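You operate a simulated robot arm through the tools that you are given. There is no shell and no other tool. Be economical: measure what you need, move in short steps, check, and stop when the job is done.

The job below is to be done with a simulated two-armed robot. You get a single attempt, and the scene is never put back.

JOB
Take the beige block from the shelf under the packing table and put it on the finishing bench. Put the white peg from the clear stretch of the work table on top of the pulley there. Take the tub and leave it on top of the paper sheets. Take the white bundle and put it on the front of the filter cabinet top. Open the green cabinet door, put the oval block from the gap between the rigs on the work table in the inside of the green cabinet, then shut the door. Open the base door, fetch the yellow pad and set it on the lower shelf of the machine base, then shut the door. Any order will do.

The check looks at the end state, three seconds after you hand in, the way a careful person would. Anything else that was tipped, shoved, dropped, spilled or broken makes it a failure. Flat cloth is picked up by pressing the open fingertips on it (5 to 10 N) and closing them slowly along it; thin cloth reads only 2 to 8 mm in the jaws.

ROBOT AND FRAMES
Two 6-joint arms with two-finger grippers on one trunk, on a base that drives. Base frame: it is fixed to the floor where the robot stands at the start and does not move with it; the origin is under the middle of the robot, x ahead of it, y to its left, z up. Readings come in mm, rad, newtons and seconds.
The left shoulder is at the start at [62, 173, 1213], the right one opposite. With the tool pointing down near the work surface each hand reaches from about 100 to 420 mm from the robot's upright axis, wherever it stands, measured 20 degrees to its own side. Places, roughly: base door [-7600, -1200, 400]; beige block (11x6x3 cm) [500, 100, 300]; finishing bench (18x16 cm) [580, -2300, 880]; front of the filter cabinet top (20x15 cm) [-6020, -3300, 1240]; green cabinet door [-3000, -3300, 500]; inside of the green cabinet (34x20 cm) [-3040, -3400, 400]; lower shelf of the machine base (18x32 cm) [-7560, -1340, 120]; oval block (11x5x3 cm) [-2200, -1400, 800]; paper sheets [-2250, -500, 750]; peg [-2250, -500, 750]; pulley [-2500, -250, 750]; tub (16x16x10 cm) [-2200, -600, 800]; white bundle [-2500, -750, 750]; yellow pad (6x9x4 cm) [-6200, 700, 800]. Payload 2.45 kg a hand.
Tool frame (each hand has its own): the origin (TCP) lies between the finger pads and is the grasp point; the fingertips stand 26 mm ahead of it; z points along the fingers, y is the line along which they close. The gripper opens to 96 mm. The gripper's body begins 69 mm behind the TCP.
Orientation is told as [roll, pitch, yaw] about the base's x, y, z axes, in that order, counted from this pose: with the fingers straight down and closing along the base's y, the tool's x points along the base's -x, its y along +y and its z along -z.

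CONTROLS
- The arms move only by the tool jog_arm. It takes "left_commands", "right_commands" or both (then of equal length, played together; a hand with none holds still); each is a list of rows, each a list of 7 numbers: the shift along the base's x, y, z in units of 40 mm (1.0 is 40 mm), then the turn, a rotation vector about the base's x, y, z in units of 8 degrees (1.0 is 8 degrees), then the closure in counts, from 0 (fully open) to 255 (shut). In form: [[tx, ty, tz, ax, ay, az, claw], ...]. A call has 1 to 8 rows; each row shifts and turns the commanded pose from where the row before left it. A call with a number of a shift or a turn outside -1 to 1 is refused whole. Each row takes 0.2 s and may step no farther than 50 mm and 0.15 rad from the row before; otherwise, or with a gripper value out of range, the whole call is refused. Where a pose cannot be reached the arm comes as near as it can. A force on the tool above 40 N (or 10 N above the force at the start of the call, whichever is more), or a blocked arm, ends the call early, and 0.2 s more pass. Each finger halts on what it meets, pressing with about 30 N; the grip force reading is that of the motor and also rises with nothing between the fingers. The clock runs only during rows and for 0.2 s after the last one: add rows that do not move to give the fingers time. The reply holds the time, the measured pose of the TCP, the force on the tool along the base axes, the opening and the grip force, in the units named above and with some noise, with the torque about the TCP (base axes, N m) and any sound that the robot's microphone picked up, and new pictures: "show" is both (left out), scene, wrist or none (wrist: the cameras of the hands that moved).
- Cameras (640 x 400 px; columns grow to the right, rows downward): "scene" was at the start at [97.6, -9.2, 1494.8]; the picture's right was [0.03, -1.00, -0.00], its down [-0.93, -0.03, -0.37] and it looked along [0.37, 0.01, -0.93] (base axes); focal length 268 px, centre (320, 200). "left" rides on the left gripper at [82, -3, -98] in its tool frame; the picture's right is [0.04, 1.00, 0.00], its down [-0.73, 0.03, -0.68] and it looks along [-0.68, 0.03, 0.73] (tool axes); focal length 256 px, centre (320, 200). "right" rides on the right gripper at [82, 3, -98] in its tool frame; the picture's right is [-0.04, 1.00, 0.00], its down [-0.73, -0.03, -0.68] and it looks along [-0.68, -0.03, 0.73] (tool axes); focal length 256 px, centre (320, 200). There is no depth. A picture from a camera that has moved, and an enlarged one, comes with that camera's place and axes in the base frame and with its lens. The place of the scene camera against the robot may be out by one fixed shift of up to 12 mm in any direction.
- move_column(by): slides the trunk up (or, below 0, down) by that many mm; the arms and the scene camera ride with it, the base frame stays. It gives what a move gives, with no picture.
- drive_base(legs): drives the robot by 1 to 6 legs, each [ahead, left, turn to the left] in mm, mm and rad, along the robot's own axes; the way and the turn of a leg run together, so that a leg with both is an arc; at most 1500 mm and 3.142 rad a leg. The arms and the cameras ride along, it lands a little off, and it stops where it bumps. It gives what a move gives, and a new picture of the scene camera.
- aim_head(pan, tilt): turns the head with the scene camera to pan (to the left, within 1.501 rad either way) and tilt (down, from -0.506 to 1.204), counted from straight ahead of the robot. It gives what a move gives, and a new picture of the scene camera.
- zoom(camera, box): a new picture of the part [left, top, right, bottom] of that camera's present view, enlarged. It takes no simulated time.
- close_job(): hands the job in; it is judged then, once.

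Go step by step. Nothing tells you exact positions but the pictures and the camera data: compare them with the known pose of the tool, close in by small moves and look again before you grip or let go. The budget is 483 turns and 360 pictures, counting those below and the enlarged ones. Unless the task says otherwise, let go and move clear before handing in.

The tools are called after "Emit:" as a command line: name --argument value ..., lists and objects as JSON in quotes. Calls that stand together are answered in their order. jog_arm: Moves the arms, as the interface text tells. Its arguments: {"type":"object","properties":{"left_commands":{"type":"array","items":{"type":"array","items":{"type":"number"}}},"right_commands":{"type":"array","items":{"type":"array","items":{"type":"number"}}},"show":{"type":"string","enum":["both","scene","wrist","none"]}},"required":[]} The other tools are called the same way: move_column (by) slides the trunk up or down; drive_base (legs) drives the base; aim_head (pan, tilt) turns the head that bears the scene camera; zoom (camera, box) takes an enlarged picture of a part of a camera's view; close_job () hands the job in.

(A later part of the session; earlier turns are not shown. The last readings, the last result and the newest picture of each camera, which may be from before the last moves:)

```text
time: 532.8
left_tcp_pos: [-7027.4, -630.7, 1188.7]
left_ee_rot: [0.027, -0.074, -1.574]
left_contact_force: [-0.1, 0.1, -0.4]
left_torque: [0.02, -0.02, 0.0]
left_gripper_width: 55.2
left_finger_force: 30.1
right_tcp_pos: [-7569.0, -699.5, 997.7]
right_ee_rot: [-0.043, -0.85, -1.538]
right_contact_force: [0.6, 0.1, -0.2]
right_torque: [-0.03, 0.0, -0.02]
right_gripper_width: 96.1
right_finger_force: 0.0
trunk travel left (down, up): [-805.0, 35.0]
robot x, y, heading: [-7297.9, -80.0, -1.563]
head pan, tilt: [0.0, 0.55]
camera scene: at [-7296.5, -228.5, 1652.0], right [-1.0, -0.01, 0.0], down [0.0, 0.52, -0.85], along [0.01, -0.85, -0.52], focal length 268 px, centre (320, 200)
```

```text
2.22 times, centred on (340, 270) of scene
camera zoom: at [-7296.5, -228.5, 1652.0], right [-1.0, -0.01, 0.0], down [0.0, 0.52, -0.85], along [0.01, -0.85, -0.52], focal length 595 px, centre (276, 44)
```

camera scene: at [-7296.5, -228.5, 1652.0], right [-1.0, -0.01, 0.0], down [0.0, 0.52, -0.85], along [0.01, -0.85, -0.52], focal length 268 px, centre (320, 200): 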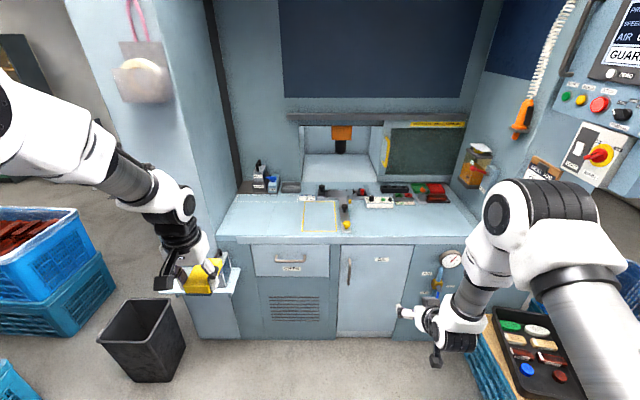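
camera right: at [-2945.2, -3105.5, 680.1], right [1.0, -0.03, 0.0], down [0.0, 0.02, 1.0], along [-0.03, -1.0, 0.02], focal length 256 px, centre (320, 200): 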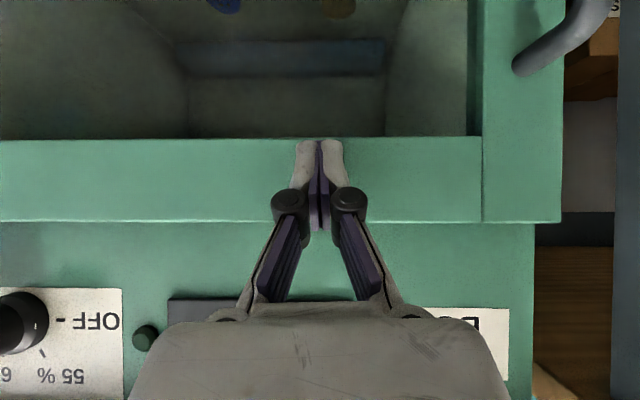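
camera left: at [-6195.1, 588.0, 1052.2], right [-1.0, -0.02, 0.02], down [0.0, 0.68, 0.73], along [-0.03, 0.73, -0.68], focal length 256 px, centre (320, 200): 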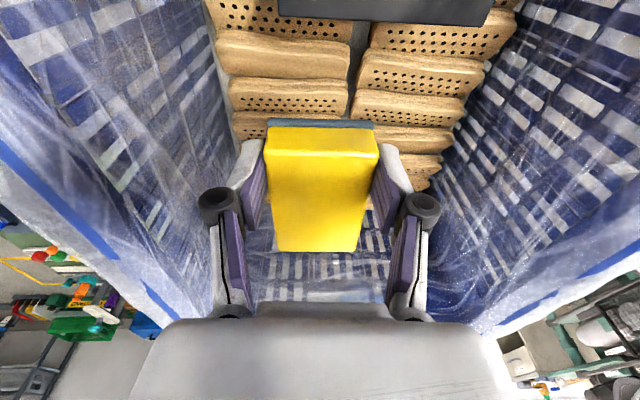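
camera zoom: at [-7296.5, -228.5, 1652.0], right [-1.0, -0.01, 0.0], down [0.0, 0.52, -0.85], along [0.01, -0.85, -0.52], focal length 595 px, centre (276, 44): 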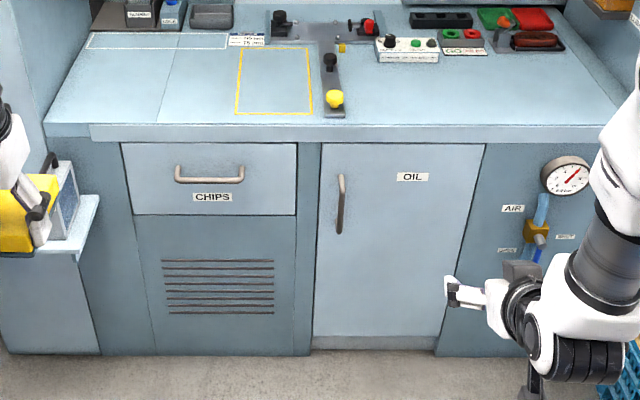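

The base door spans x −7390…−7740 with its handle at x≈-7437, z 513–703, hinged on the −x side. The counter (z≈870) has an empty framed area I can use to re-grasp. First I'll tuck the right hand.

Emit:
jog_arm --right_commands '[[0, 0.9, 0, 1, 0, 0, 0], [0, 0.9, 0, 1, 0, 0, 0], [0, 0.9, 0, 1, 0, 0, 0], [0, 0.9, 0, 1, 0, 0, 0], [0, 0.9, 0, 1, 0, 0, 0], [0, 0.9, 0, 1, 0, 0, 0], [0, 0.9, -0.3, 0, 0, 0, 0], [0, 0.9, -0.3, 0, 0, 0, 0]]' --show "none"

Emit:
drive_base --legs '[[0, -265, 0], [560, 0, 0]]'

Emit:
zoom --camera "left" --box '[0, 0, 640, 400]'

```text
time: 534.6
left_tcp_pos: [-7027.5, -630.3, 1189.1]
left_ee_rot: [0.026, -0.073, -1.578]
left_contact_force: [0.4, 0.3, -0.4]
left_torque: [-0.01, -0.01, -0.02]
left_gripper_width: 55.1
left_finger_force: 30.3
right_tcp_pos: [-7568.7, -411.5, 975.9]
right_ee_rot: [-0.018, -0.01, -1.549]
right_contact_force: [-0.2, -0.1, 0.2]
right_torque: [-0.05, 0.02, 0.01]
right_gripper_width: 96.0
right_finger_force: 0.1
trunk travel left (down, up): [-805.0, 35.0]
robot x, y, heading: [-7301.8, -79.3, -1.56]
head pan, tilt: [0.0, 0.55]
```

```text
time: 539.3
left_tcp_pos: [-7282.7, -1204.4, 1188.7]
left_ee_rot: [0.025, -0.073, -1.575]
left_contact_force: [-0.2, 0.2, -0.9]
left_torque: [-0.01, 0.01, 0.0]
left_gripper_width: 55.0
left_finger_force: 30.0
right_tcp_pos: [-7824.3, -985.2, 975.6]
right_ee_rot: [-0.02, -0.011, -1.548]
right_contact_force: [-0.2, -0.3, -0.3]
right_torque: [-0.04, -0.04, 0.02]
right_gripper_width: 96.1
right_finger_force: 0.1
trunk travel left (down, up): [-805.0, 35.0]
robot x, y, heading: [-7554.0, -659.6, -1.565]
head pan, tilt: [0.0, 0.55]
camera scene: at [-7553.1, -802.3, 1652.2], right [-1.0, -0.01, 0.0], down [-0.01, 0.52, -0.85], along [0.01, -0.85, -0.52], focal length 268 px, centre (320, 200)
```

scene: 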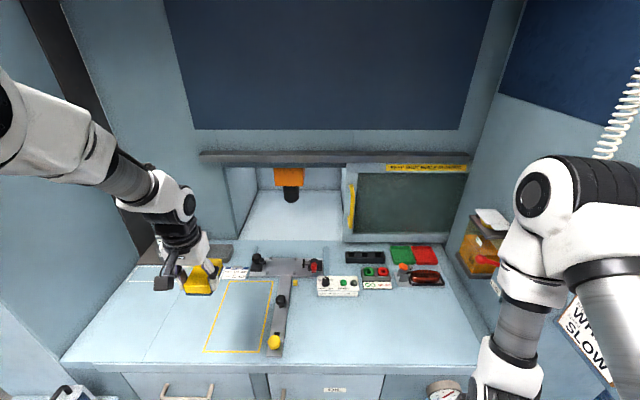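

```text
1.00 times, centred on (320, 200) of left (not enlarged: the box is as wide or as high as the picture)
camera zoom: at [-7287.3, -1116.3, 1281.5], right [1.0, 0.04, 0.02], down [0.01, -0.68, 0.73], along [0.04, -0.73, -0.68], focal length 256 px, centre (320, 200)
```

zoom: 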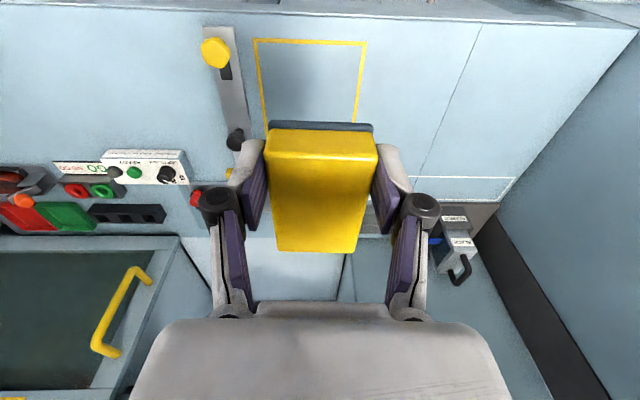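

Emit:
drive_base --legs '[[88, 0, 0]]'

Emit:
move_column --by -250

Emit:
zoom --camera "left" --box '[0, 0, 640, 400]'

```text
time: 540.4
left_tcp_pos: [-7282.1, -1288.9, 1191.0]
left_ee_rot: [0.026, -0.076, -1.574]
left_contact_force: [-0.2, -0.2, -0.1]
left_torque: [-0.01, 0.02, 0.0]
left_gripper_width: 55.1
left_finger_force: 30.2
right_tcp_pos: [-7823.2, -1070.2, 976.6]
right_ee_rot: [-0.02, -0.013, -1.547]
right_contact_force: [0.4, 0.7, -0.2]
right_torque: [-0.01, 0.0, -0.02]
right_gripper_width: 96.0
right_finger_force: 0.0
trunk travel left (down, up): [-805.0, 35.0]
robot x, y, heading: [-7553.2, -742.2, -1.559]
head pan, tilt: [0.0, 0.55]
camera scene: at [-7552.3, -885.4, 1652.6], right [-1.0, -0.01, 0.0], down [-0.01, 0.52, -0.85], along [0.01, -0.85, -0.52], focal length 268 px, centre (320, 200)
```

scene: 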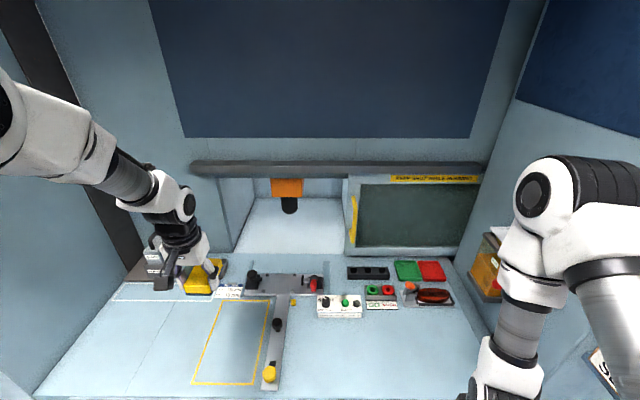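

```text
time: 543.0
left_tcp_pos: [-7281.7, -1292.6, 939.0]
left_ee_rot: [0.026, -0.073, -1.574]
left_contact_force: [0.0, 0.7, -1.1]
left_torque: [0.02, -0.03, -0.03]
left_gripper_width: 55.0
left_finger_force: 30.4
right_tcp_pos: [-7823.9, -1072.9, 726.6]
right_ee_rot: [-0.02, -0.01, -1.546]
right_contact_force: [-0.1, -0.1, 0.4]
right_torque: [0.01, -0.01, 0.02]
right_gripper_width: 96.0
right_finger_force: 0.0
trunk travel left (down, up): [-555.0, 285.0]
robot x, y, heading: [-7562.6, -743.8, -1.561]
head pan, tilt: [0.0, 0.55]
```

```text
1.00 times, centred on (320, 200) of left (not enlarged: the box is as wide or as high as the picture)
camera zoom: at [-7286.5, -1203.8, 1031.4], right [1.0, 0.04, 0.02], down [0.01, -0.68, 0.73], along [0.04, -0.73, -0.68], focal length 256 px, centre (320, 200)
```

zoom: 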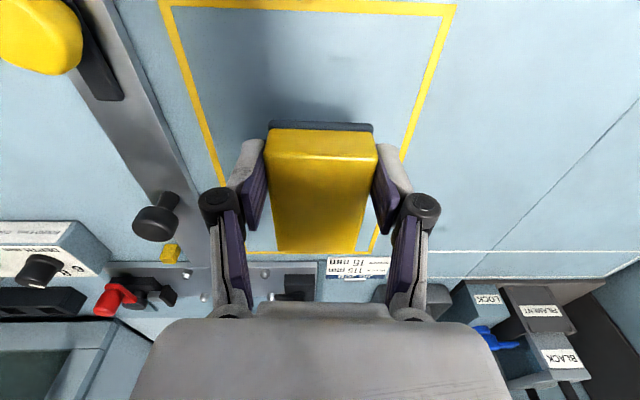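

Emit:
jog_arm --left_commands '[[0, 0, -0.4, 0, 0, 0, 255], [0, 0, -0.2, 0, 0, 0, 255], [0, 0, 0, 0, 0, 0, 255]]' --show "none"

Emit:
jog_arm --left_commands '[[0, 0, -0.12, 0, 0, 0, 255], [0, 0, -0.12, 0, 0, 0, 255], [0, 0, 0, 0, 0, 0, 255]]' --show "none"

```text
time: 543.8
left_tcp_pos: [-7282.7, -1291.5, 914.8]
left_ee_rot: [0.026, -0.073, -1.574]
left_contact_force: [-0.8, 0.2, -0.5]
left_torque: [0.0, 0.03, 0.0]
left_gripper_width: 55.1
left_finger_force: 29.6
right_tcp_pos: [-7823.5, -1073.8, 725.8]
right_ee_rot: [-0.019, -0.01, -1.547]
right_contact_force: [0.4, -0.1, 0.2]
right_torque: [0.0, -0.02, -0.02]
right_gripper_width: 96.0
right_finger_force: 0.0
trunk travel left (down, up): [-555.0, 285.0]
robot x, y, heading: [-7555.9, -745.7, -1.561]
head pan, tilt: [0.0, 0.55]
```

```text
time: 544.6
left_tcp_pos: [-7282.8, -1292.3, 905.9]
left_ee_rot: [0.027, -0.075, -1.573]
left_contact_force: [0.8, -0.4, 0.1]
left_torque: [0.01, 0.01, -0.02]
left_gripper_width: 55.3
left_finger_force: 29.6
right_tcp_pos: [-7823.6, -1073.8, 724.9]
right_ee_rot: [-0.02, -0.011, -1.545]
right_contact_force: [-0.2, 0.0, -0.2]
right_torque: [-0.03, 0.04, 0.01]
right_gripper_width: 96.3
right_finger_force: 0.0
trunk travel left (down, up): [-555.0, 285.0]
robot x, y, heading: [-7553.2, -743.6, -1.556]
head pan, tilt: [0.0, 0.55]
```

Emit:
jog_arm --left_commands '[[0, 0, -0.12, 0, 0, 0, 255], [0, 0, -0.12, 0, 0, 0, 255], [0, 0, 0, 0, 0, 0, 255]]' --show "none"

Emit:
jog_arm --left_commands '[[0, 0, -0.12, 0, 0, 0, 255], [0, 0, -0.12, 0, 0, 0, 255], [0, 0, 0, 0, 0, 0, 255]]' --show "wrist"

```text
time: 545.4
left_tcp_pos: [-7281.7, -1292.6, 896.3]
left_ee_rot: [0.026, -0.074, -1.574]
left_contact_force: [0.2, -0.1, 0.0]
left_torque: [-0.02, -0.03, -0.02]
left_gripper_width: 55.0
left_finger_force: 29.9
right_tcp_pos: [-7824.2, -1072.8, 726.2]
right_ee_rot: [-0.018, -0.012, -1.545]
right_contact_force: [0.3, 0.3, -0.5]
right_torque: [-0.03, -0.04, -0.01]
right_gripper_width: 96.2
right_finger_force: 0.0
trunk travel left (down, up): [-555.0, 285.0]
robot x, y, heading: [-7552.7, -742.7, -1.564]
head pan, tilt: [0.0, 0.55]
```

```text
time: 546.2
left_tcp_pos: [-7281.7, -1291.8, 886.5]
left_ee_rot: [0.026, -0.073, -1.575]
left_contact_force: [0.1, -0.7, 2.6]
left_torque: [-0.26, 0.11, 0.04]
left_gripper_width: 54.9
left_finger_force: 29.9
right_tcp_pos: [-7823.6, -1073.3, 725.7]
right_ee_rot: [-0.018, -0.012, -1.545]
right_contact_force: [-0.5, 0.3, 0.0]
right_torque: [0.0, -0.01, 0.0]
right_gripper_width: 96.0
right_finger_force: 0.2
trunk travel left (down, up): [-555.0, 285.0]
robot x, y, heading: [-7555.9, -743.4, -1.558]
head pan, tilt: [0.0, 0.55]
camera left: at [-7286.3, -1203.6, 979.1], right [1.0, 0.04, 0.02], down [0.01, -0.68, 0.73], along [0.04, -0.73, -0.68], focal length 256 px, centre (320, 200)
```

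left: 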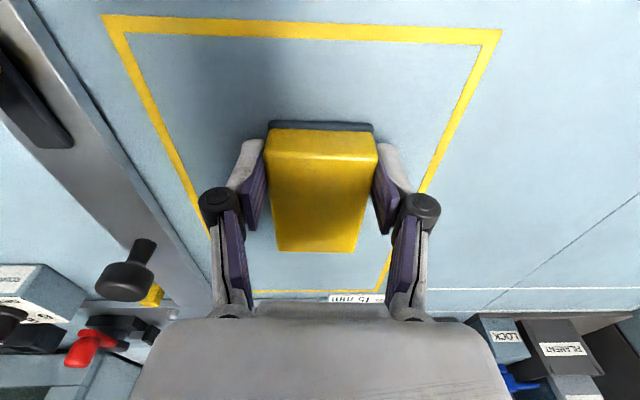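

Emit:
jog_arm --left_commands '[[0, 0, -0.07, 0, 0, 0, 255], [0, 0, 0, 0, 0, 0, 200], [0, 0, 0, 0, 0, 0, 100], [0, 0, 0, 0, 0, 0, 0], [0, 0, 0.3, 0, 0, 0, 0], [0, 0, 0.8, 0, 0, 0, 0], [0, 0, 0.9, 0, 0, 0, 0]]' --show "wrist"

```text
time: 547.8
left_tcp_pos: [-7283.2, -1293.2, 963.6]
left_ee_rot: [0.028, -0.074, -1.574]
left_contact_force: [0.0, -0.2, 0.6]
left_torque: [0.02, 0.01, -0.02]
left_gripper_width: 95.9
left_finger_force: 0.1
right_tcp_pos: [-7824.4, -1072.8, 725.6]
right_ee_rot: [-0.02, -0.009, -1.547]
right_contact_force: [0.6, -0.7, 1.1]
right_torque: [-0.01, 0.0, 0.01]
right_gripper_width: 96.1
right_finger_force: 0.2
trunk travel left (down, up): [-555.0, 285.0]
robot x, y, heading: [-7557.9, -744.8, -1.561]
head pan, tilt: [0.0, 0.55]
camera left: at [-7286.5, -1204.8, 1056.2], right [1.0, 0.04, 0.02], down [0.01, -0.68, 0.73], along [0.04, -0.73, -0.68], focal length 256 px, centre (320, 200)
```

left: 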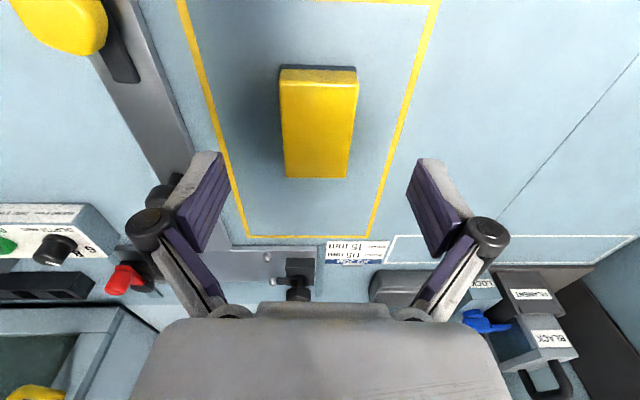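

The pad is set down. Now for the base door: I'll back off and shape the left arm to a horizontal tool at handle height.

Emit:
drive_base --legs '[[-420, 0, 0]]'

Emit:
move_column --by -170

Emit:
jog_arm --left_commands '[[0, 0.5, -0.7, 0.3, 0, 0, 0], [0, 0.5, -0.7, 0, 0, 0, 0], [0, 0.6, -0.7, 0, 0, 0, 0], [0, 0.6, -0.7, 0, 0, 0, 0], [0, 0.6, -0.7, 0, 0, 0, 0], [0, 0.3, -0.7, 0, 0, 0, 0]]' --show "none"

Emit:
jog_arm --left_commands '[[0, -0.2, -0.5, -1, 0, 0, 0], [0, -0.2, -0.5, -1, 0, 0, 0], [0, -0.3, -0.4, -1, 0, 0, 0], [0, -0.4, -0.3, -1, 0, 0, 0], [0, -0.4, -0.2, -1, 0, 0, 0], [0, -0.4, -0.1, -1, 0, 0, 0]]' --show "none"

Emit:
jog_arm --left_commands '[[0, -0.5, 0.2, -1, 0, 0, 0], [0, -0.5, 0.2, -1, 0, 0, 0], [0, -0.5, 0.3, -1, 0, 0, 0], [0, -0.5, 0.3, -1, 0, 0, 0]]' --show "both"

```text
time: 550.4
left_tcp_pos: [-7286.9, -878.8, 964.1]
left_ee_rot: [0.026, -0.072, -1.574]
left_contact_force: [0.5, 0.1, 0.0]
left_torque: [-0.04, 0.02, -0.03]
left_gripper_width: 95.9
left_finger_force: 0.0
right_tcp_pos: [-7827.9, -656.8, 725.1]
right_ee_rot: [-0.02, -0.009, -1.546]
right_contact_force: [-0.4, 0.7, 0.0]
right_torque: [-0.01, 0.01, 0.0]
right_gripper_width: 95.9
right_finger_force: 0.0
trunk travel left (down, up): [-555.0, 285.0]
robot x, y, heading: [-7558.0, -327.4, -1.564]
head pan, tilt: [0.0, 0.55]
camera scene: at [-7556.4, -474.7, 1402.1], right [-1.0, -0.01, 0.0], down [0.0, 0.52, -0.85], along [0.01, -0.85, -0.52], focal length 268 px, centre (320, 200)
```

scene: 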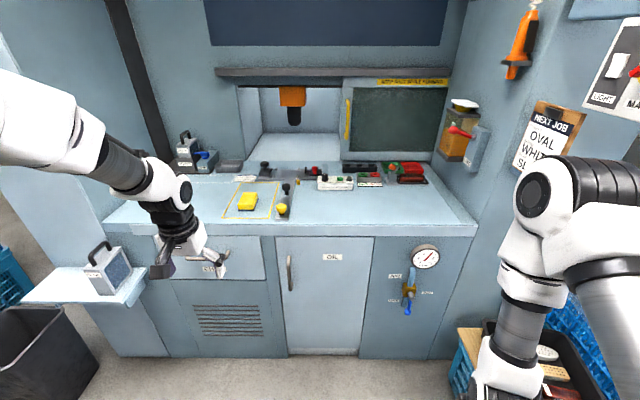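

```text
time: 552.3
left_tcp_pos: [-7285.6, -877.9, 793.5]
left_ee_rot: [0.026, -0.073, -1.573]
left_contact_force: [-0.2, 0.2, 0.3]
left_torque: [-0.04, 0.0, 0.01]
left_gripper_width: 96.3
left_finger_force: 0.0
right_tcp_pos: [-7828.9, -659.0, 556.1]
right_ee_rot: [-0.02, -0.009, -1.546]
right_contact_force: [-0.2, 0.9, 0.9]
right_torque: [-0.03, -0.02, -0.01]
right_gripper_width: 96.0
right_finger_force: 0.1
trunk travel left (down, up): [-385.0, 455.0]
robot x, y, heading: [-7556.8, -330.6, -1.566]
head pan, tilt: [0.0, 0.55]
```

```text
time: 553.7
left_tcp_pos: [-7286.8, -753.4, 623.6]
left_ee_rot: [0.023, -0.032, -1.574]
left_contact_force: [-0.7, -0.9, -0.7]
left_torque: [0.03, 0.0, 0.0]
left_gripper_width: 95.7
left_finger_force: 0.1
right_tcp_pos: [-7828.7, -658.1, 555.5]
right_ee_rot: [-0.018, -0.007, -1.546]
right_contact_force: [0.2, -0.3, 1.3]
right_torque: [-0.05, 0.01, 0.0]
right_gripper_width: 96.1
right_finger_force: 0.0
trunk travel left (down, up): [-385.0, 455.0]
robot x, y, heading: [-7559.1, -330.9, -1.56]
head pan, tilt: [0.0, 0.55]
```

```text
time: 555.1
left_tcp_pos: [-7292.2, -810.3, 579.8]
left_ee_rot: [-0.011, -0.595, -1.575]
left_contact_force: [0.3, 0.4, -0.6]
left_torque: [0.02, -0.01, 0.02]
left_gripper_width: 95.9
left_finger_force: 0.1
left hand out of reach, approached as far as the arm can: row 1, 2, 3
right_tcp_pos: [-7827.9, -657.6, 555.2]
right_ee_rot: [-0.02, -0.01, -1.545]
right_contact_force: [0.3, -0.7, 0.6]
right_torque: [0.0, 0.01, 0.02]
right_gripper_width: 95.8
right_finger_force: 0.0
trunk travel left (down, up): [-385.0, 455.0]
robot x, y, heading: [-7559.0, -328.5, -1.56]
head pan, tilt: [0.0, 0.55]
```

```text
time: 556.1
left_tcp_pos: [-7292.9, -890.9, 619.6]
left_ee_rot: [-0.006, -1.153, -1.581]
left_contact_force: [-0.5, 0.2, 0.2]
left_torque: [0.0, 0.01, 0.02]
left_gripper_width: 96.1
left_finger_force: 0.2
right_tcp_pos: [-7828.0, -657.6, 555.6]
right_ee_rot: [-0.021, -0.01, -1.547]
right_contact_force: [0.3, -0.8, 0.1]
right_torque: [-0.01, -0.01, 0.03]
right_gripper_width: 96.1
right_finger_force: 0.1
trunk travel left (down, up): [-385.0, 455.0]
robot x, y, heading: [-7563.0, -328.4, -1.559]
head pan, tilt: [0.0, 0.55]
camera scene: at [-7556.2, -475.4, 1232.0], right [-1.0, -0.01, 0.0], down [-0.01, 0.52, -0.85], along [0.01, -0.85, -0.52], focal length 268 px, centre (320, 200)
camera left: at [-7292.5, -769.5, 585.2], right [1.0, 0.0, -0.04], down [0.04, 0.32, 0.95], along [0.01, -0.95, 0.32], focal length 256 px, centre (320, 200)
```

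scene: 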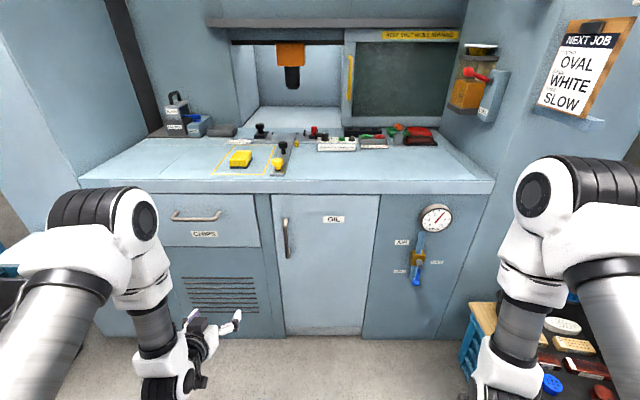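
left: 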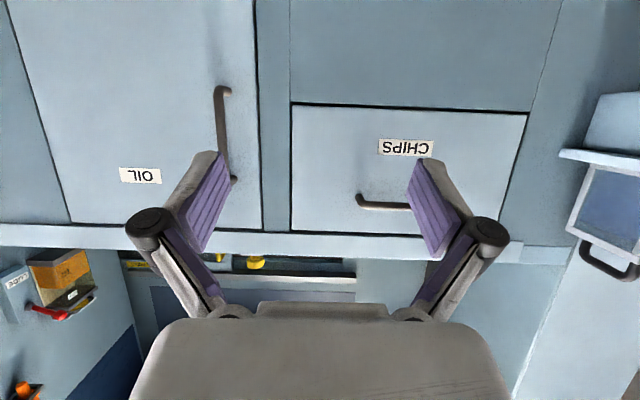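

Emit:
jog_arm --left_commands '[[0, -0.5, 0, -1, 0, 0, 0], [0, -0.3, 0, -0.5, 0, 0, 0]]' --show "none"

Emit:
drive_base --legs '[[0, -147, 0], [160, 0, 0]]'

Emit:
zoom --camera "left" --box '[0, 0, 640, 400]'

```text
time: 556.7
left_tcp_pos: [-7291.6, -924.3, 620.9]
left_ee_rot: [0.007, -1.363, -1.592]
left_contact_force: [-0.1, 0.4, -0.4]
left_torque: [-0.02, 0.0, -0.01]
left_gripper_width: 96.0
left_finger_force: 0.0
right_tcp_pos: [-7828.4, -658.7, 554.4]
right_ee_rot: [-0.02, -0.01, -1.546]
right_contact_force: [-1.1, 0.1, -1.0]
right_torque: [0.04, -0.04, 0.05]
right_gripper_width: 96.2
right_finger_force: 0.0
trunk travel left (down, up): [-385.0, 455.0]
robot x, y, heading: [-7560.0, -330.4, -1.562]
head pan, tilt: [0.0, 0.55]
```

```text
time: 559.0
left_tcp_pos: [-7437.7, -1085.1, 621.0]
left_ee_rot: [0.007, -1.362, -1.593]
left_contact_force: [0.0, -0.4, -0.2]
left_torque: [-0.03, -0.01, 0.01]
left_gripper_width: 96.0
left_finger_force: 0.1
right_tcp_pos: [-7972.6, -818.2, 554.2]
right_ee_rot: [-0.019, -0.008, -1.548]
right_contact_force: [0.4, 0.5, -0.5]
right_torque: [0.04, 0.0, 0.02]
right_gripper_width: 95.8
right_finger_force: 0.0
trunk travel left (down, up): [-385.0, 455.0]
robot x, y, heading: [-7703.8, -488.4, -1.562]
head pan, tilt: [0.0, 0.55]
camera scene: at [-7701.1, -637.3, 1231.8], right [-1.0, -0.01, 0.0], down [0.0, 0.52, -0.85], along [0.01, -0.85, -0.52], focal length 268 px, centre (320, 200)
```

scene: 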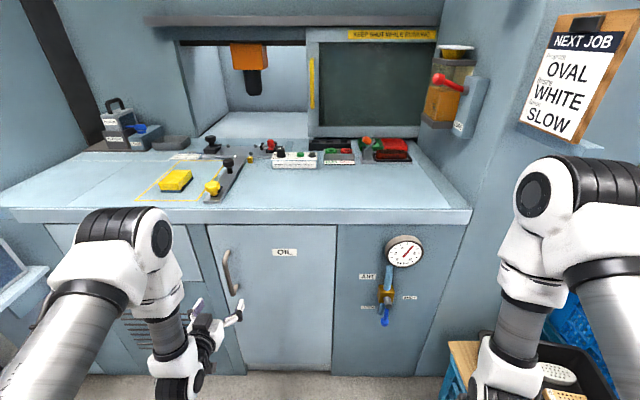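

```text
1.00 times, centred on (320, 200) of left (not enlarged: the box is as wide or as high as the picture)
camera zoom: at [-7438.2, -972.6, 561.2], right [1.0, -0.01, -0.04], down [0.04, 0.51, 0.86], along [0.01, -0.86, 0.51], focal length 256 px, centre (320, 200)
```

zoom: 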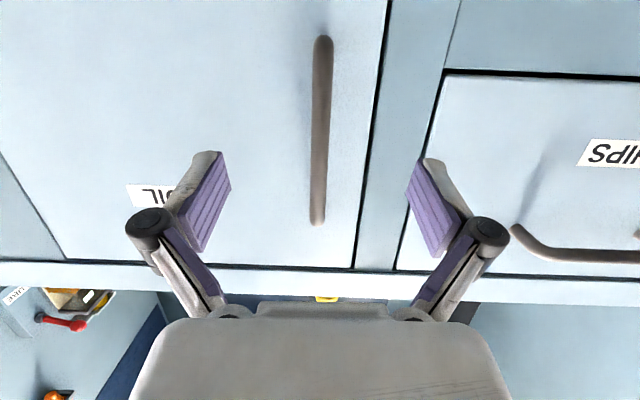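

Emit:
jog_arm --left_commands '[[0, 0, 0, 0, 0, 0, 122], [0, -0.6, 0, 0, 0, 0, 122], [0, -0.6, 0, 0, 0, 0, 122], [0, -0.2, 0, 0, 0, 0, 122]]' --show "wrist"

```text
time: 560.0
left_tcp_pos: [-7437.4, -1141.5, 620.7]
left_ee_rot: [0.005, -1.361, -1.591]
left_contact_force: [-0.2, 0.4, 0.1]
left_torque: [0.0, 0.0, 0.01]
left_gripper_width: 50.0
left_finger_force: 0.0
right_tcp_pos: [-7972.7, -818.2, 555.5]
right_ee_rot: [-0.019, -0.012, -1.547]
right_contact_force: [0.2, 0.2, 0.8]
right_torque: [0.0, -0.01, 0.02]
right_gripper_width: 96.1
right_finger_force: 0.0
trunk travel left (down, up): [-385.0, 455.0]
robot x, y, heading: [-7702.7, -490.3, -1.562]
head pan, tilt: [0.0, 0.55]
camera left: at [-7437.8, -1029.1, 562.0], right [1.0, -0.01, -0.04], down [0.04, 0.51, 0.86], along [0.01, -0.86, 0.51], focal length 256 px, centre (320, 200)
```

left: 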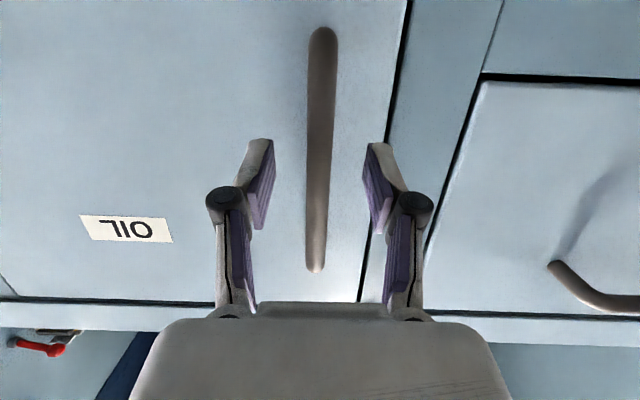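

Emit:
jog_arm --left_commands '[[0, 0, 0, 0, 0, 0, 190], [0, 0, 0, 0, 0, 0, 255], [0, 0, 0, 0, 0, 0, 255]]' --show "wrist"

```text
time: 560.9
left_tcp_pos: [-7438.2, -1141.2, 621.0]
left_ee_rot: [0.007, -1.362, -1.594]
left_contact_force: [-3.1, 0.9, -0.5]
left_torque: [0.09, 0.18, -0.11]
left_gripper_width: 13.7
left_finger_force: 39.8
right_tcp_pos: [-7974.1, -819.9, 554.5]
right_ee_rot: [-0.02, -0.01, -1.549]
right_contact_force: [-0.1, 0.0, -0.7]
right_torque: [0.0, -0.01, 0.0]
right_gripper_width: 96.1
right_finger_force: 0.0
trunk travel left (down, up): [-385.0, 455.0]
robot x, y, heading: [-7703.7, -487.8, -1.565]
head pan, tilt: [0.0, 0.55]
camera left: at [-7438.2, -1029.0, 562.1], right [1.0, -0.01, -0.04], down [0.04, 0.51, 0.86], along [0.01, -0.86, 0.51], focal length 256 px, centre (320, 200)
```

left: 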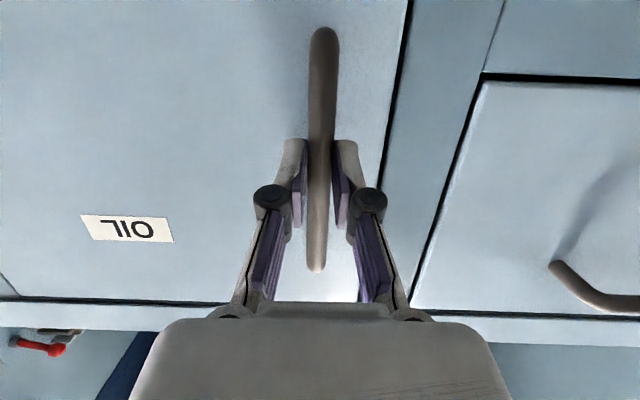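

Emit:
drive_base --legs '[[-38, -8, 0], [-34, -14, 0]]'

Emit:
drive_base --legs '[[-30, -18, 0], [-28, -20, 0]]'

```text
time: 562.2
left_tcp_pos: [-7458.3, -1067.1, 620.7]
left_ee_rot: [-0.005, -1.362, -1.58]
left_contact_force: [21.1, 7.5, 0.3]
left_torque: [-0.06, 0.02, 0.45]
left_gripper_width: 14.0
left_finger_force: 39.9
right_tcp_pos: [-7994.9, -746.2, 556.1]
right_ee_rot: [-0.022, -0.012, -1.547]
right_contact_force: [0.1, 0.2, 0.2]
right_torque: [0.01, -0.03, -0.01]
right_gripper_width: 96.1
right_finger_force: 0.1
trunk travel left (down, up): [-385.0, 455.0]
robot x, y, heading: [-7724.9, -419.6, -1.561]
head pan, tilt: [0.0, 0.55]
camera scene: at [-7721.6, -561.9, 1232.1], right [-1.0, -0.01, 0.0], down [-0.01, 0.52, -0.85], along [0.01, -0.85, -0.52], focal length 268 px, centre (320, 200)
```

scene: 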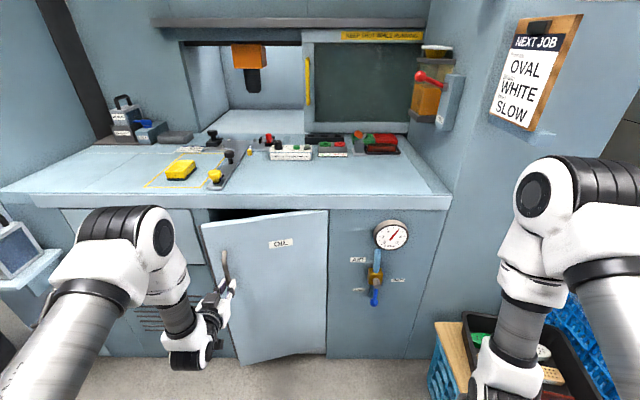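

```text
time: 563.6
left_tcp_pos: [-7486.8, -1010.2, 620.4]
left_ee_rot: [-0.005, -1.361, -1.564]
left_contact_force: [2.4, 1.1, 10.9]
left_torque: [0.55, 0.13, 0.13]
left_gripper_width: 13.8
left_finger_force: 40.0
right_tcp_pos: [-8029.5, -692.5, 556.2]
right_ee_rot: [-0.019, -0.009, -1.542]
right_contact_force: [-0.3, 0.3, 1.0]
right_torque: [0.02, 0.01, -0.01]
right_gripper_width: 96.0
right_finger_force: 0.1
trunk travel left (down, up): [-385.0, 455.0]
robot x, y, heading: [-7760.6, -360.0, -1.559]
head pan, tilt: [0.0, 0.55]
stopped in leg 2: the force on the tool passed its limit at 43 N (the readings are from after the stop); the commanded pose is now the measured one
camera scene: at [-7758.5, -507.0, 1232.2], right [-1.0, -0.01, 0.0], down [-0.01, 0.52, -0.85], along [0.01, -0.85, -0.52], focal length 268 px, centre (320, 200)
```

scene: 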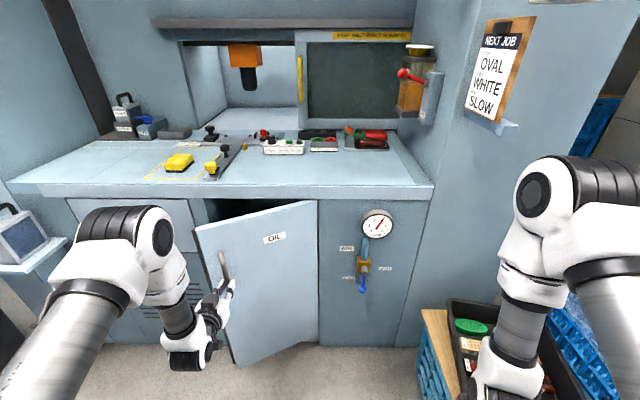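

About 28° open. Same trick as before: release, yaw the tool inward, go round the free edge and hook behind.

Emit:
jog_arm --left_commands '[[0, 0, 0, 0, 0, 0, 100], [0, 0, 0, 0, 0, 0, 100], [0, 0.8, 0, 0, 0, 0, 100], [0, 0.8, 0, 0, 0, 0, 255], [0, 0.8, 0, 0, 0, 0, 255], [-0.3, 0.2, 0, 0, 0, -1, 255], [-0.3, 0, 0, 0, 0, -1, 255], [-0.3, 0, 0, 0, 0, -1, 255]]' --show "none"

Emit:
jog_arm --left_commands '[[-0.3, 0, 0, 0, 0, -1, 255], [-0.3, 0, 0, 0, 0, -1, 255], [-0.3, 0, 0, 0, 0, -1, 255], [-0.3, 0, 0, 0, 0, -1, 255]]' --show "both"

```text
time: 565.4
left_tcp_pos: [-7524.3, -907.4, 619.5]
left_ee_rot: [-0.002, -1.354, -1.987]
left_contact_force: [1.4, -0.3, -0.6]
left_torque: [0.01, 0.02, 0.0]
left_gripper_width: 0.2
left_finger_force: 28.5
right_tcp_pos: [-8029.6, -692.4, 555.9]
right_ee_rot: [-0.019, -0.01, -1.543]
right_contact_force: [-0.5, 0.2, -0.2]
right_torque: [-0.01, 0.0, -0.03]
right_gripper_width: 96.1
right_finger_force: 0.0
trunk travel left (down, up): [-385.0, 455.0]
robot x, y, heading: [-7766.7, -360.5, -1.554]
head pan, tilt: [0.0, 0.55]
```

```text
time: 566.4
left_tcp_pos: [-7571.2, -905.7, 619.4]
left_ee_rot: [-0.002, -1.354, -2.546]
left_contact_force: [0.3, 0.2, -0.5]
left_torque: [0.0, 0.01, -0.05]
left_gripper_width: 0.1
left_finger_force: 27.7
right_tcp_pos: [-8029.5, -692.3, 556.3]
right_ee_rot: [-0.02, -0.007, -1.542]
right_contact_force: [1.0, 0.4, -0.4]
right_torque: [0.01, 0.01, 0.02]
right_gripper_width: 96.1
right_finger_force: 0.0
trunk travel left (down, up): [-385.0, 455.0]
robot x, y, heading: [-7765.5, -356.4, -1.56]
head pan, tilt: [0.0, 0.55]
camera scene: at [-7758.6, -508.2, 1232.0], right [-1.0, -0.01, 0.0], down [-0.01, 0.52, -0.85], along [0.01, -0.85, -0.52], focal length 268 px, centre (320, 200)
camera left: at [-7478.7, -840.4, 560.5], right [0.56, -0.82, -0.04], down [0.44, 0.26, 0.86], along [-0.7, -0.5, 0.51], focal length 256 px, centre (320, 200)
```

scene: 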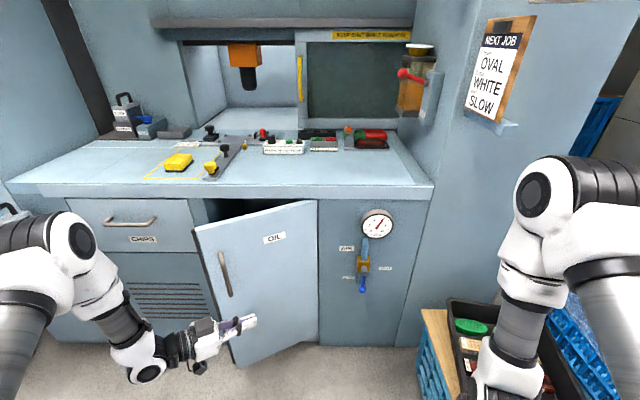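
left: 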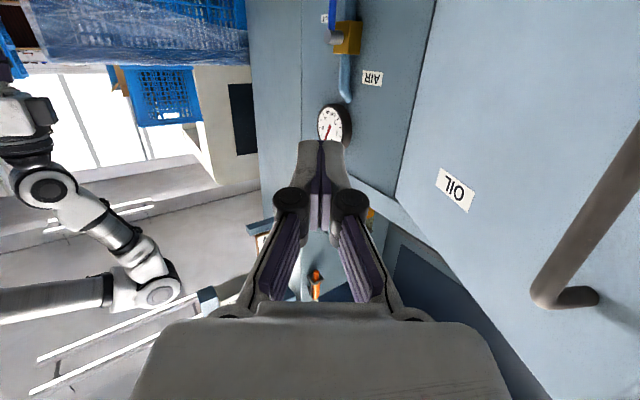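

Emit:
drive_base --legs '[[0, 235, 0], [250, 0, 0]]'

Emit:
zoom --camera "left" --box '[0, 0, 640, 400]'

```text
time: 569.6
left_tcp_pos: [-7333.8, -1154.3, 617.8]
left_ee_rot: [-0.007, -1.355, -2.54]
left_contact_force: [-0.5, -0.3, 0.2]
left_torque: [0.01, -0.01, -0.03]
left_gripper_width: 0.0
left_finger_force: 28.4
right_tcp_pos: [-7790.4, -940.0, 555.2]
right_ee_rot: [-0.021, -0.008, -1.542]
right_contact_force: [-0.3, 0.0, -0.1]
right_torque: [0.03, -0.01, -0.01]
right_gripper_width: 96.2
right_finger_force: 0.1
trunk travel left (down, up): [-385.0, 455.0]
robot x, y, heading: [-7525.2, -611.7, -1.558]
head pan, tilt: [0.0, 0.55]
camera scene: at [-7519.4, -756.5, 1231.9], right [-1.0, -0.01, 0.0], down [-0.01, 0.52, -0.85], along [0.01, -0.85, -0.52], focal length 268 px, centre (320, 200)
```

scene: 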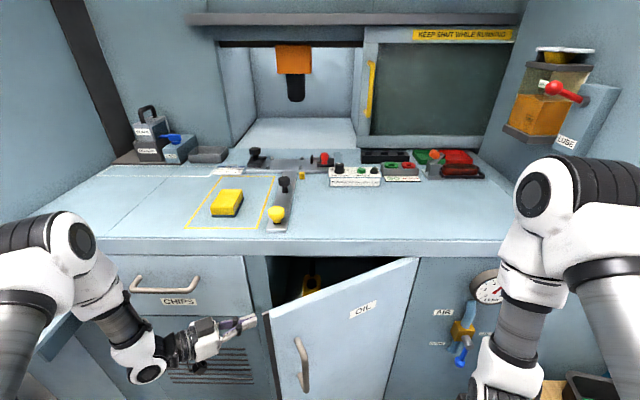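

```text
1.00 times, centred on (320, 200) of left (not enlarged: the box is as wide or as high as the picture)
camera zoom: at [-7239.8, -1088.2, 560.1], right [0.57, -0.82, -0.04], down [0.44, 0.26, 0.86], along [-0.7, -0.51, 0.5], focal length 256 px, centre (320, 200)
```

zoom: 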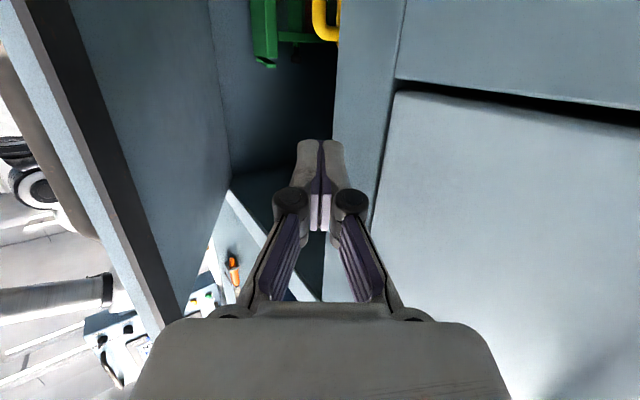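

Emit:
drive_base --legs '[[0, -85, 0], [-55, 0, 0]]'

Emit:
drive_base --legs '[[-70, -30, 0], [-55, -50, 0]]'

```text
time: 571.2
left_tcp_pos: [-7418.8, -1098.0, 619.2]
left_ee_rot: [0.003, -1.358, -2.548]
left_contact_force: [-0.7, 0.4, 1.2]
left_torque: [0.06, 0.01, 0.02]
left_gripper_width: 0.0
left_finger_force: 28.9
right_tcp_pos: [-7875.9, -885.6, 556.9]
right_ee_rot: [-0.017, -0.011, -1.54]
right_contact_force: [0.3, -0.2, 0.3]
right_torque: [-0.01, -0.01, 0.01]
right_gripper_width: 95.9
right_finger_force: 0.1
trunk travel left (down, up): [-385.0, 455.0]
robot x, y, heading: [-7607.1, -554.1, -1.556]
head pan, tilt: [0.0, 0.55]
camera scene: at [-7605.8, -699.7, 1232.3], right [-1.0, -0.01, 0.0], down [-0.01, 0.52, -0.85], along [0.01, -0.85, -0.52], focal length 268 px, centre (320, 200)
```

scene: 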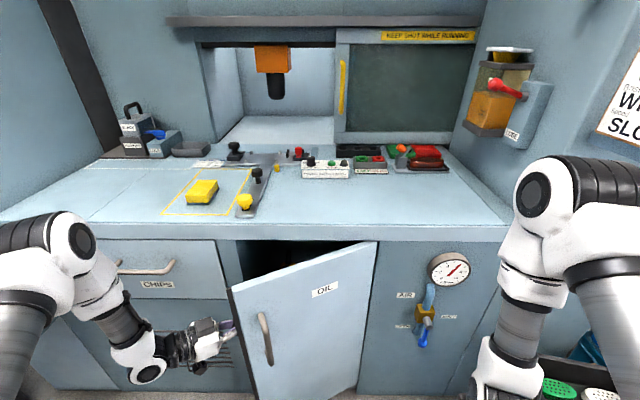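

```text
time: 572.9
left_tcp_pos: [-7502.2, -973.1, 618.0]
left_ee_rot: [0.003, -1.354, -2.549]
left_contact_force: [1.1, 0.3, 0.6]
left_torque: [0.0, -0.04, 0.06]
left_gripper_width: 0.0
left_finger_force: 28.1
right_tcp_pos: [-7959.1, -759.9, 556.1]
right_ee_rot: [-0.017, -0.01, -1.542]
right_contact_force: [0.3, -1.0, -0.5]
right_torque: [-0.01, -0.01, -0.03]
right_gripper_width: 96.1
right_finger_force: 0.0
trunk travel left (down, up): [-385.0, 455.0]
robot x, y, heading: [-7692.2, -429.4, -1.558]
head pan, tilt: [0.0, 0.55]
camera scene: at [-7688.6, -574.3, 1232.2], right [-1.0, -0.01, 0.0], down [-0.01, 0.52, -0.85], along [0.01, -0.85, -0.52], focal length 268 px, centre (320, 200)
```

scene: 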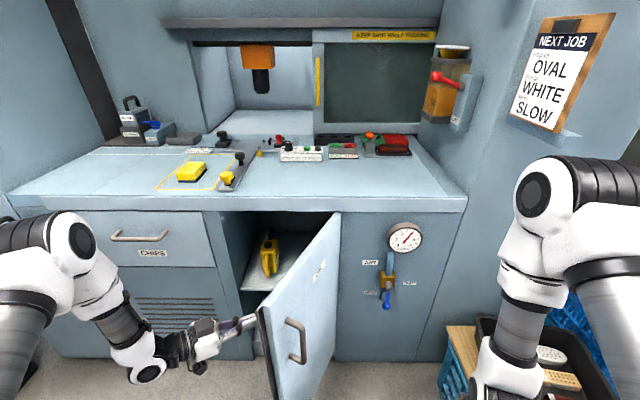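

Emit:
drive_base --legs '[[-10, -150, 0], [0, -140, 0]]'

```text
time: 575.1
left_tcp_pos: [-7757.6, -966.8, 618.0]
left_ee_rot: [-0.024, -1.354, -2.504]
left_contact_force: [1.4, 1.1, 0.1]
left_torque: [-0.04, -0.01, -0.04]
left_gripper_width: 0.2
left_finger_force: 28.8
right_tcp_pos: [-8220.0, -754.6, 556.0]
right_ee_rot: [-0.019, -0.009, -1.538]
right_contact_force: [-0.4, -0.1, -0.8]
right_torque: [0.01, 0.03, -0.02]
right_gripper_width: 96.0
right_finger_force: 0.0
trunk travel left (down, up): [-385.0, 455.0]
robot x, y, heading: [-7955.5, -420.8, -1.548]
head pan, tilt: [0.0, 0.55]
stopped in leg 2: the force on the tool passed its limit at 128 N (the readings are from after the stop); the commanded pose is now the measured one
camera scene: at [-7949.3, -569.7, 1232.0], right [-1.0, -0.02, 0.0], down [-0.01, 0.52, -0.85], along [0.02, -0.85, -0.52], focal length 268 px, centre (320, 200)
```

scene: 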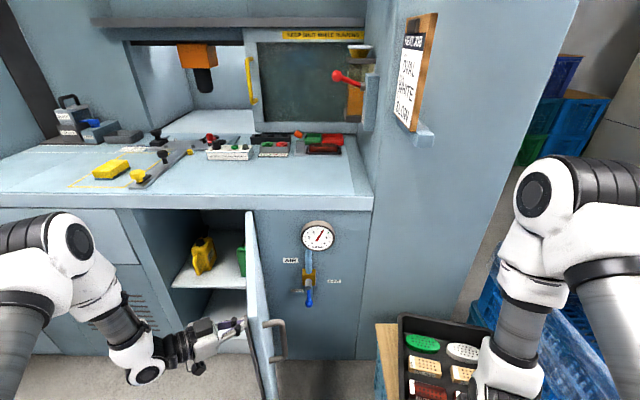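

The door is fully open (≈97°); the lower shelf is visible beneath. I'll retreat, reset the left tool, and prepare the right hand (pitched) to re-grasp the pad.

Emit:
drive_base --legs '[[0, 60, 0], [-200, 0, 0]]'

Emit:
jog_arm --left_commands '[[0.2, 0.2, 0, 0, 0, 1, 255], [0.2, 0.2, 0, 0, 0, 1, 255], [0.2, 0.2, 0, 0, 0, 1, 255], [0.2, 0.2, 0, 0, 0, 1, 255], [0.2, 0, 0, 0, 0, 1, 255], [0.2, 0, 0, 0, 0, 1, 255], [0.2, 0, 0, 0, 0, 1, 255]]' --right_commands '[[0, -0.7, 0, -1, 0, 0, 0], [0, -0.7, 0, -1, 0, 0, 0], [0, -0.8, 0, -1, 0, 0, 0], [0, -0.8, 0, -1, 0, 0, 0], [0, -0.8, 0, -1, 0, 0, 0], [0, -0.8, 0, -1, 0, 0, 0], [0, -0.3, 0, -0.2, 0, 0, 0]]' --show "none"

Emit:
jog_arm --left_commands '[[0, 0.3, -0.2, 1, 0, 0, 0], [0, 0.3, -0.2, 1, 0, 0, 0], [0, 0.4, -0.2, 1, 0, 0, 0], [0, 0.4, 0, 1, 0, 0, 0], [0, 0.4, 0, 1, 0, 0, 0], [0, 0.4, 0, 1, 0, 0, 0], [0, 0.4, 0, 1, 0, 0, 0], [0, 0.4, 0, 1, 0, 0, 0]]' --show "none"

Emit:
jog_arm --left_commands '[[0, 0.4, -0.4, 1, 0, 0, 0], [0, 0.4, -0.4, 0.6, 0, 0, 0], [0, 0.5, -0.4, 0, 0, 0, 0], [0, 0.5, -0.2, 0, 0, 0, 0]]' --show "scene"

```text
time: 577.3
left_tcp_pos: [-7699.5, -768.0, 617.8]
left_ee_rot: [-0.019, -1.356, -2.509]
left_contact_force: [0.2, 0.6, -0.2]
left_torque: [0.0, -0.01, -0.01]
left_gripper_width: 0.3
left_finger_force: 28.6
right_tcp_pos: [-8162.7, -556.3, 555.6]
right_ee_rot: [-0.017, -0.01, -1.536]
right_contact_force: [-1.2, 1.6, 0.1]
right_torque: [-0.02, 0.0, 0.01]
right_gripper_width: 96.2
right_finger_force: 0.0
trunk travel left (down, up): [-385.0, 455.0]
robot x, y, heading: [-7897.0, -222.9, -1.553]
head pan, tilt: [0.0, 0.55]
camera scene: at [-7892.7, -370.6, 1232.2], right [-1.0, -0.02, 0.0], down [-0.01, 0.52, -0.85], along [0.02, -0.85, -0.52], focal length 268 px, centre (320, 200)
```

scene: 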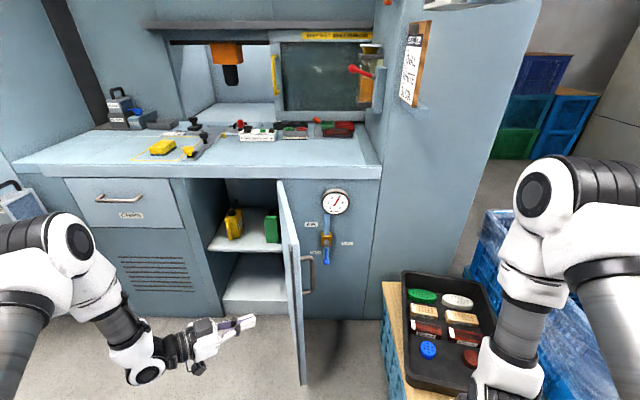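

```text
time: 578.9
left_tcp_pos: [-7643.4, -736.5, 618.8]
left_ee_rot: [-0.019, -1.355, -1.53]
left_contact_force: [0.1, -0.8, 0.6]
left_torque: [-0.01, 0.0, -0.02]
left_gripper_width: 0.0
left_finger_force: 28.7
right_tcp_pos: [-8162.9, -754.3, 554.8]
right_ee_rot: [-0.058, -0.875, -1.518]
right_contact_force: [-0.2, 0.1, 0.1]
right_torque: [0.0, -0.03, 0.0]
right_gripper_width: 95.8
right_finger_force: 0.1
trunk travel left (down, up): [-385.0, 455.0]
robot x, y, heading: [-7898.3, -225.5, -1.545]
head pan, tilt: [0.0, 0.55]
```

```text
time: 580.7
left_tcp_pos: [-7645.4, -617.5, 593.5]
left_ee_rot: [0.018, -0.236, -1.561]
left_contact_force: [-0.1, -0.8, 0.0]
left_torque: [-0.05, 0.01, 0.02]
left_gripper_width: 96.2
left_finger_force: 0.1
right_tcp_pos: [-8161.1, -754.5, 554.4]
right_ee_rot: [-0.059, -0.874, -1.517]
right_contact_force: [0.6, 0.1, 0.4]
right_torque: [0.0, 0.03, -0.04]
right_gripper_width: 96.1
right_finger_force: 0.2
trunk travel left (down, up): [-385.0, 455.0]
robot x, y, heading: [-7898.9, -227.0, -1.553]
head pan, tilt: [0.0, 0.55]
```

```text
time: 581.7
left_tcp_pos: [-7643.7, -544.4, 537.5]
left_ee_rot: [0.017, -0.014, -1.561]
left_contact_force: [-0.2, -0.2, -0.5]
left_torque: [0.0, -0.02, 0.01]
left_gripper_width: 96.0
left_finger_force: 0.0
right_tcp_pos: [-8163.2, -754.3, 554.0]
right_ee_rot: [-0.06, -0.875, -1.515]
right_contact_force: [1.1, 0.2, -0.6]
right_torque: [0.03, 0.05, -0.03]
right_gripper_width: 96.1
right_finger_force: 0.0
trunk travel left (down, up): [-385.0, 455.0]
robot x, y, heading: [-7896.8, -223.1, -1.548]
head pan, tilt: [0.0, 0.55]
camera scene: at [-7892.7, -371.9, 1232.0], right [-1.0, -0.02, 0.0], down [-0.01, 0.52, -0.85], along [0.02, -0.85, -0.52], focal length 268 px, centre (320, 200)
```

scene: 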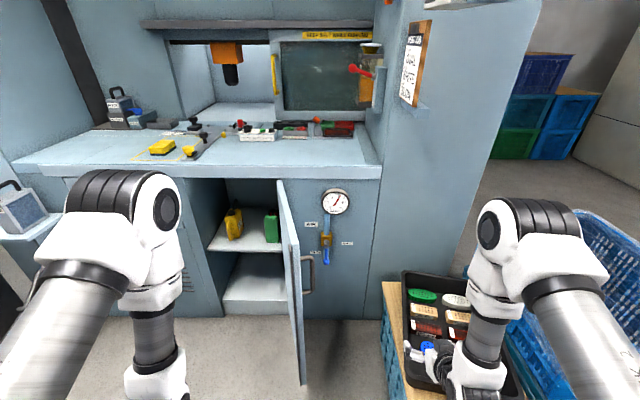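

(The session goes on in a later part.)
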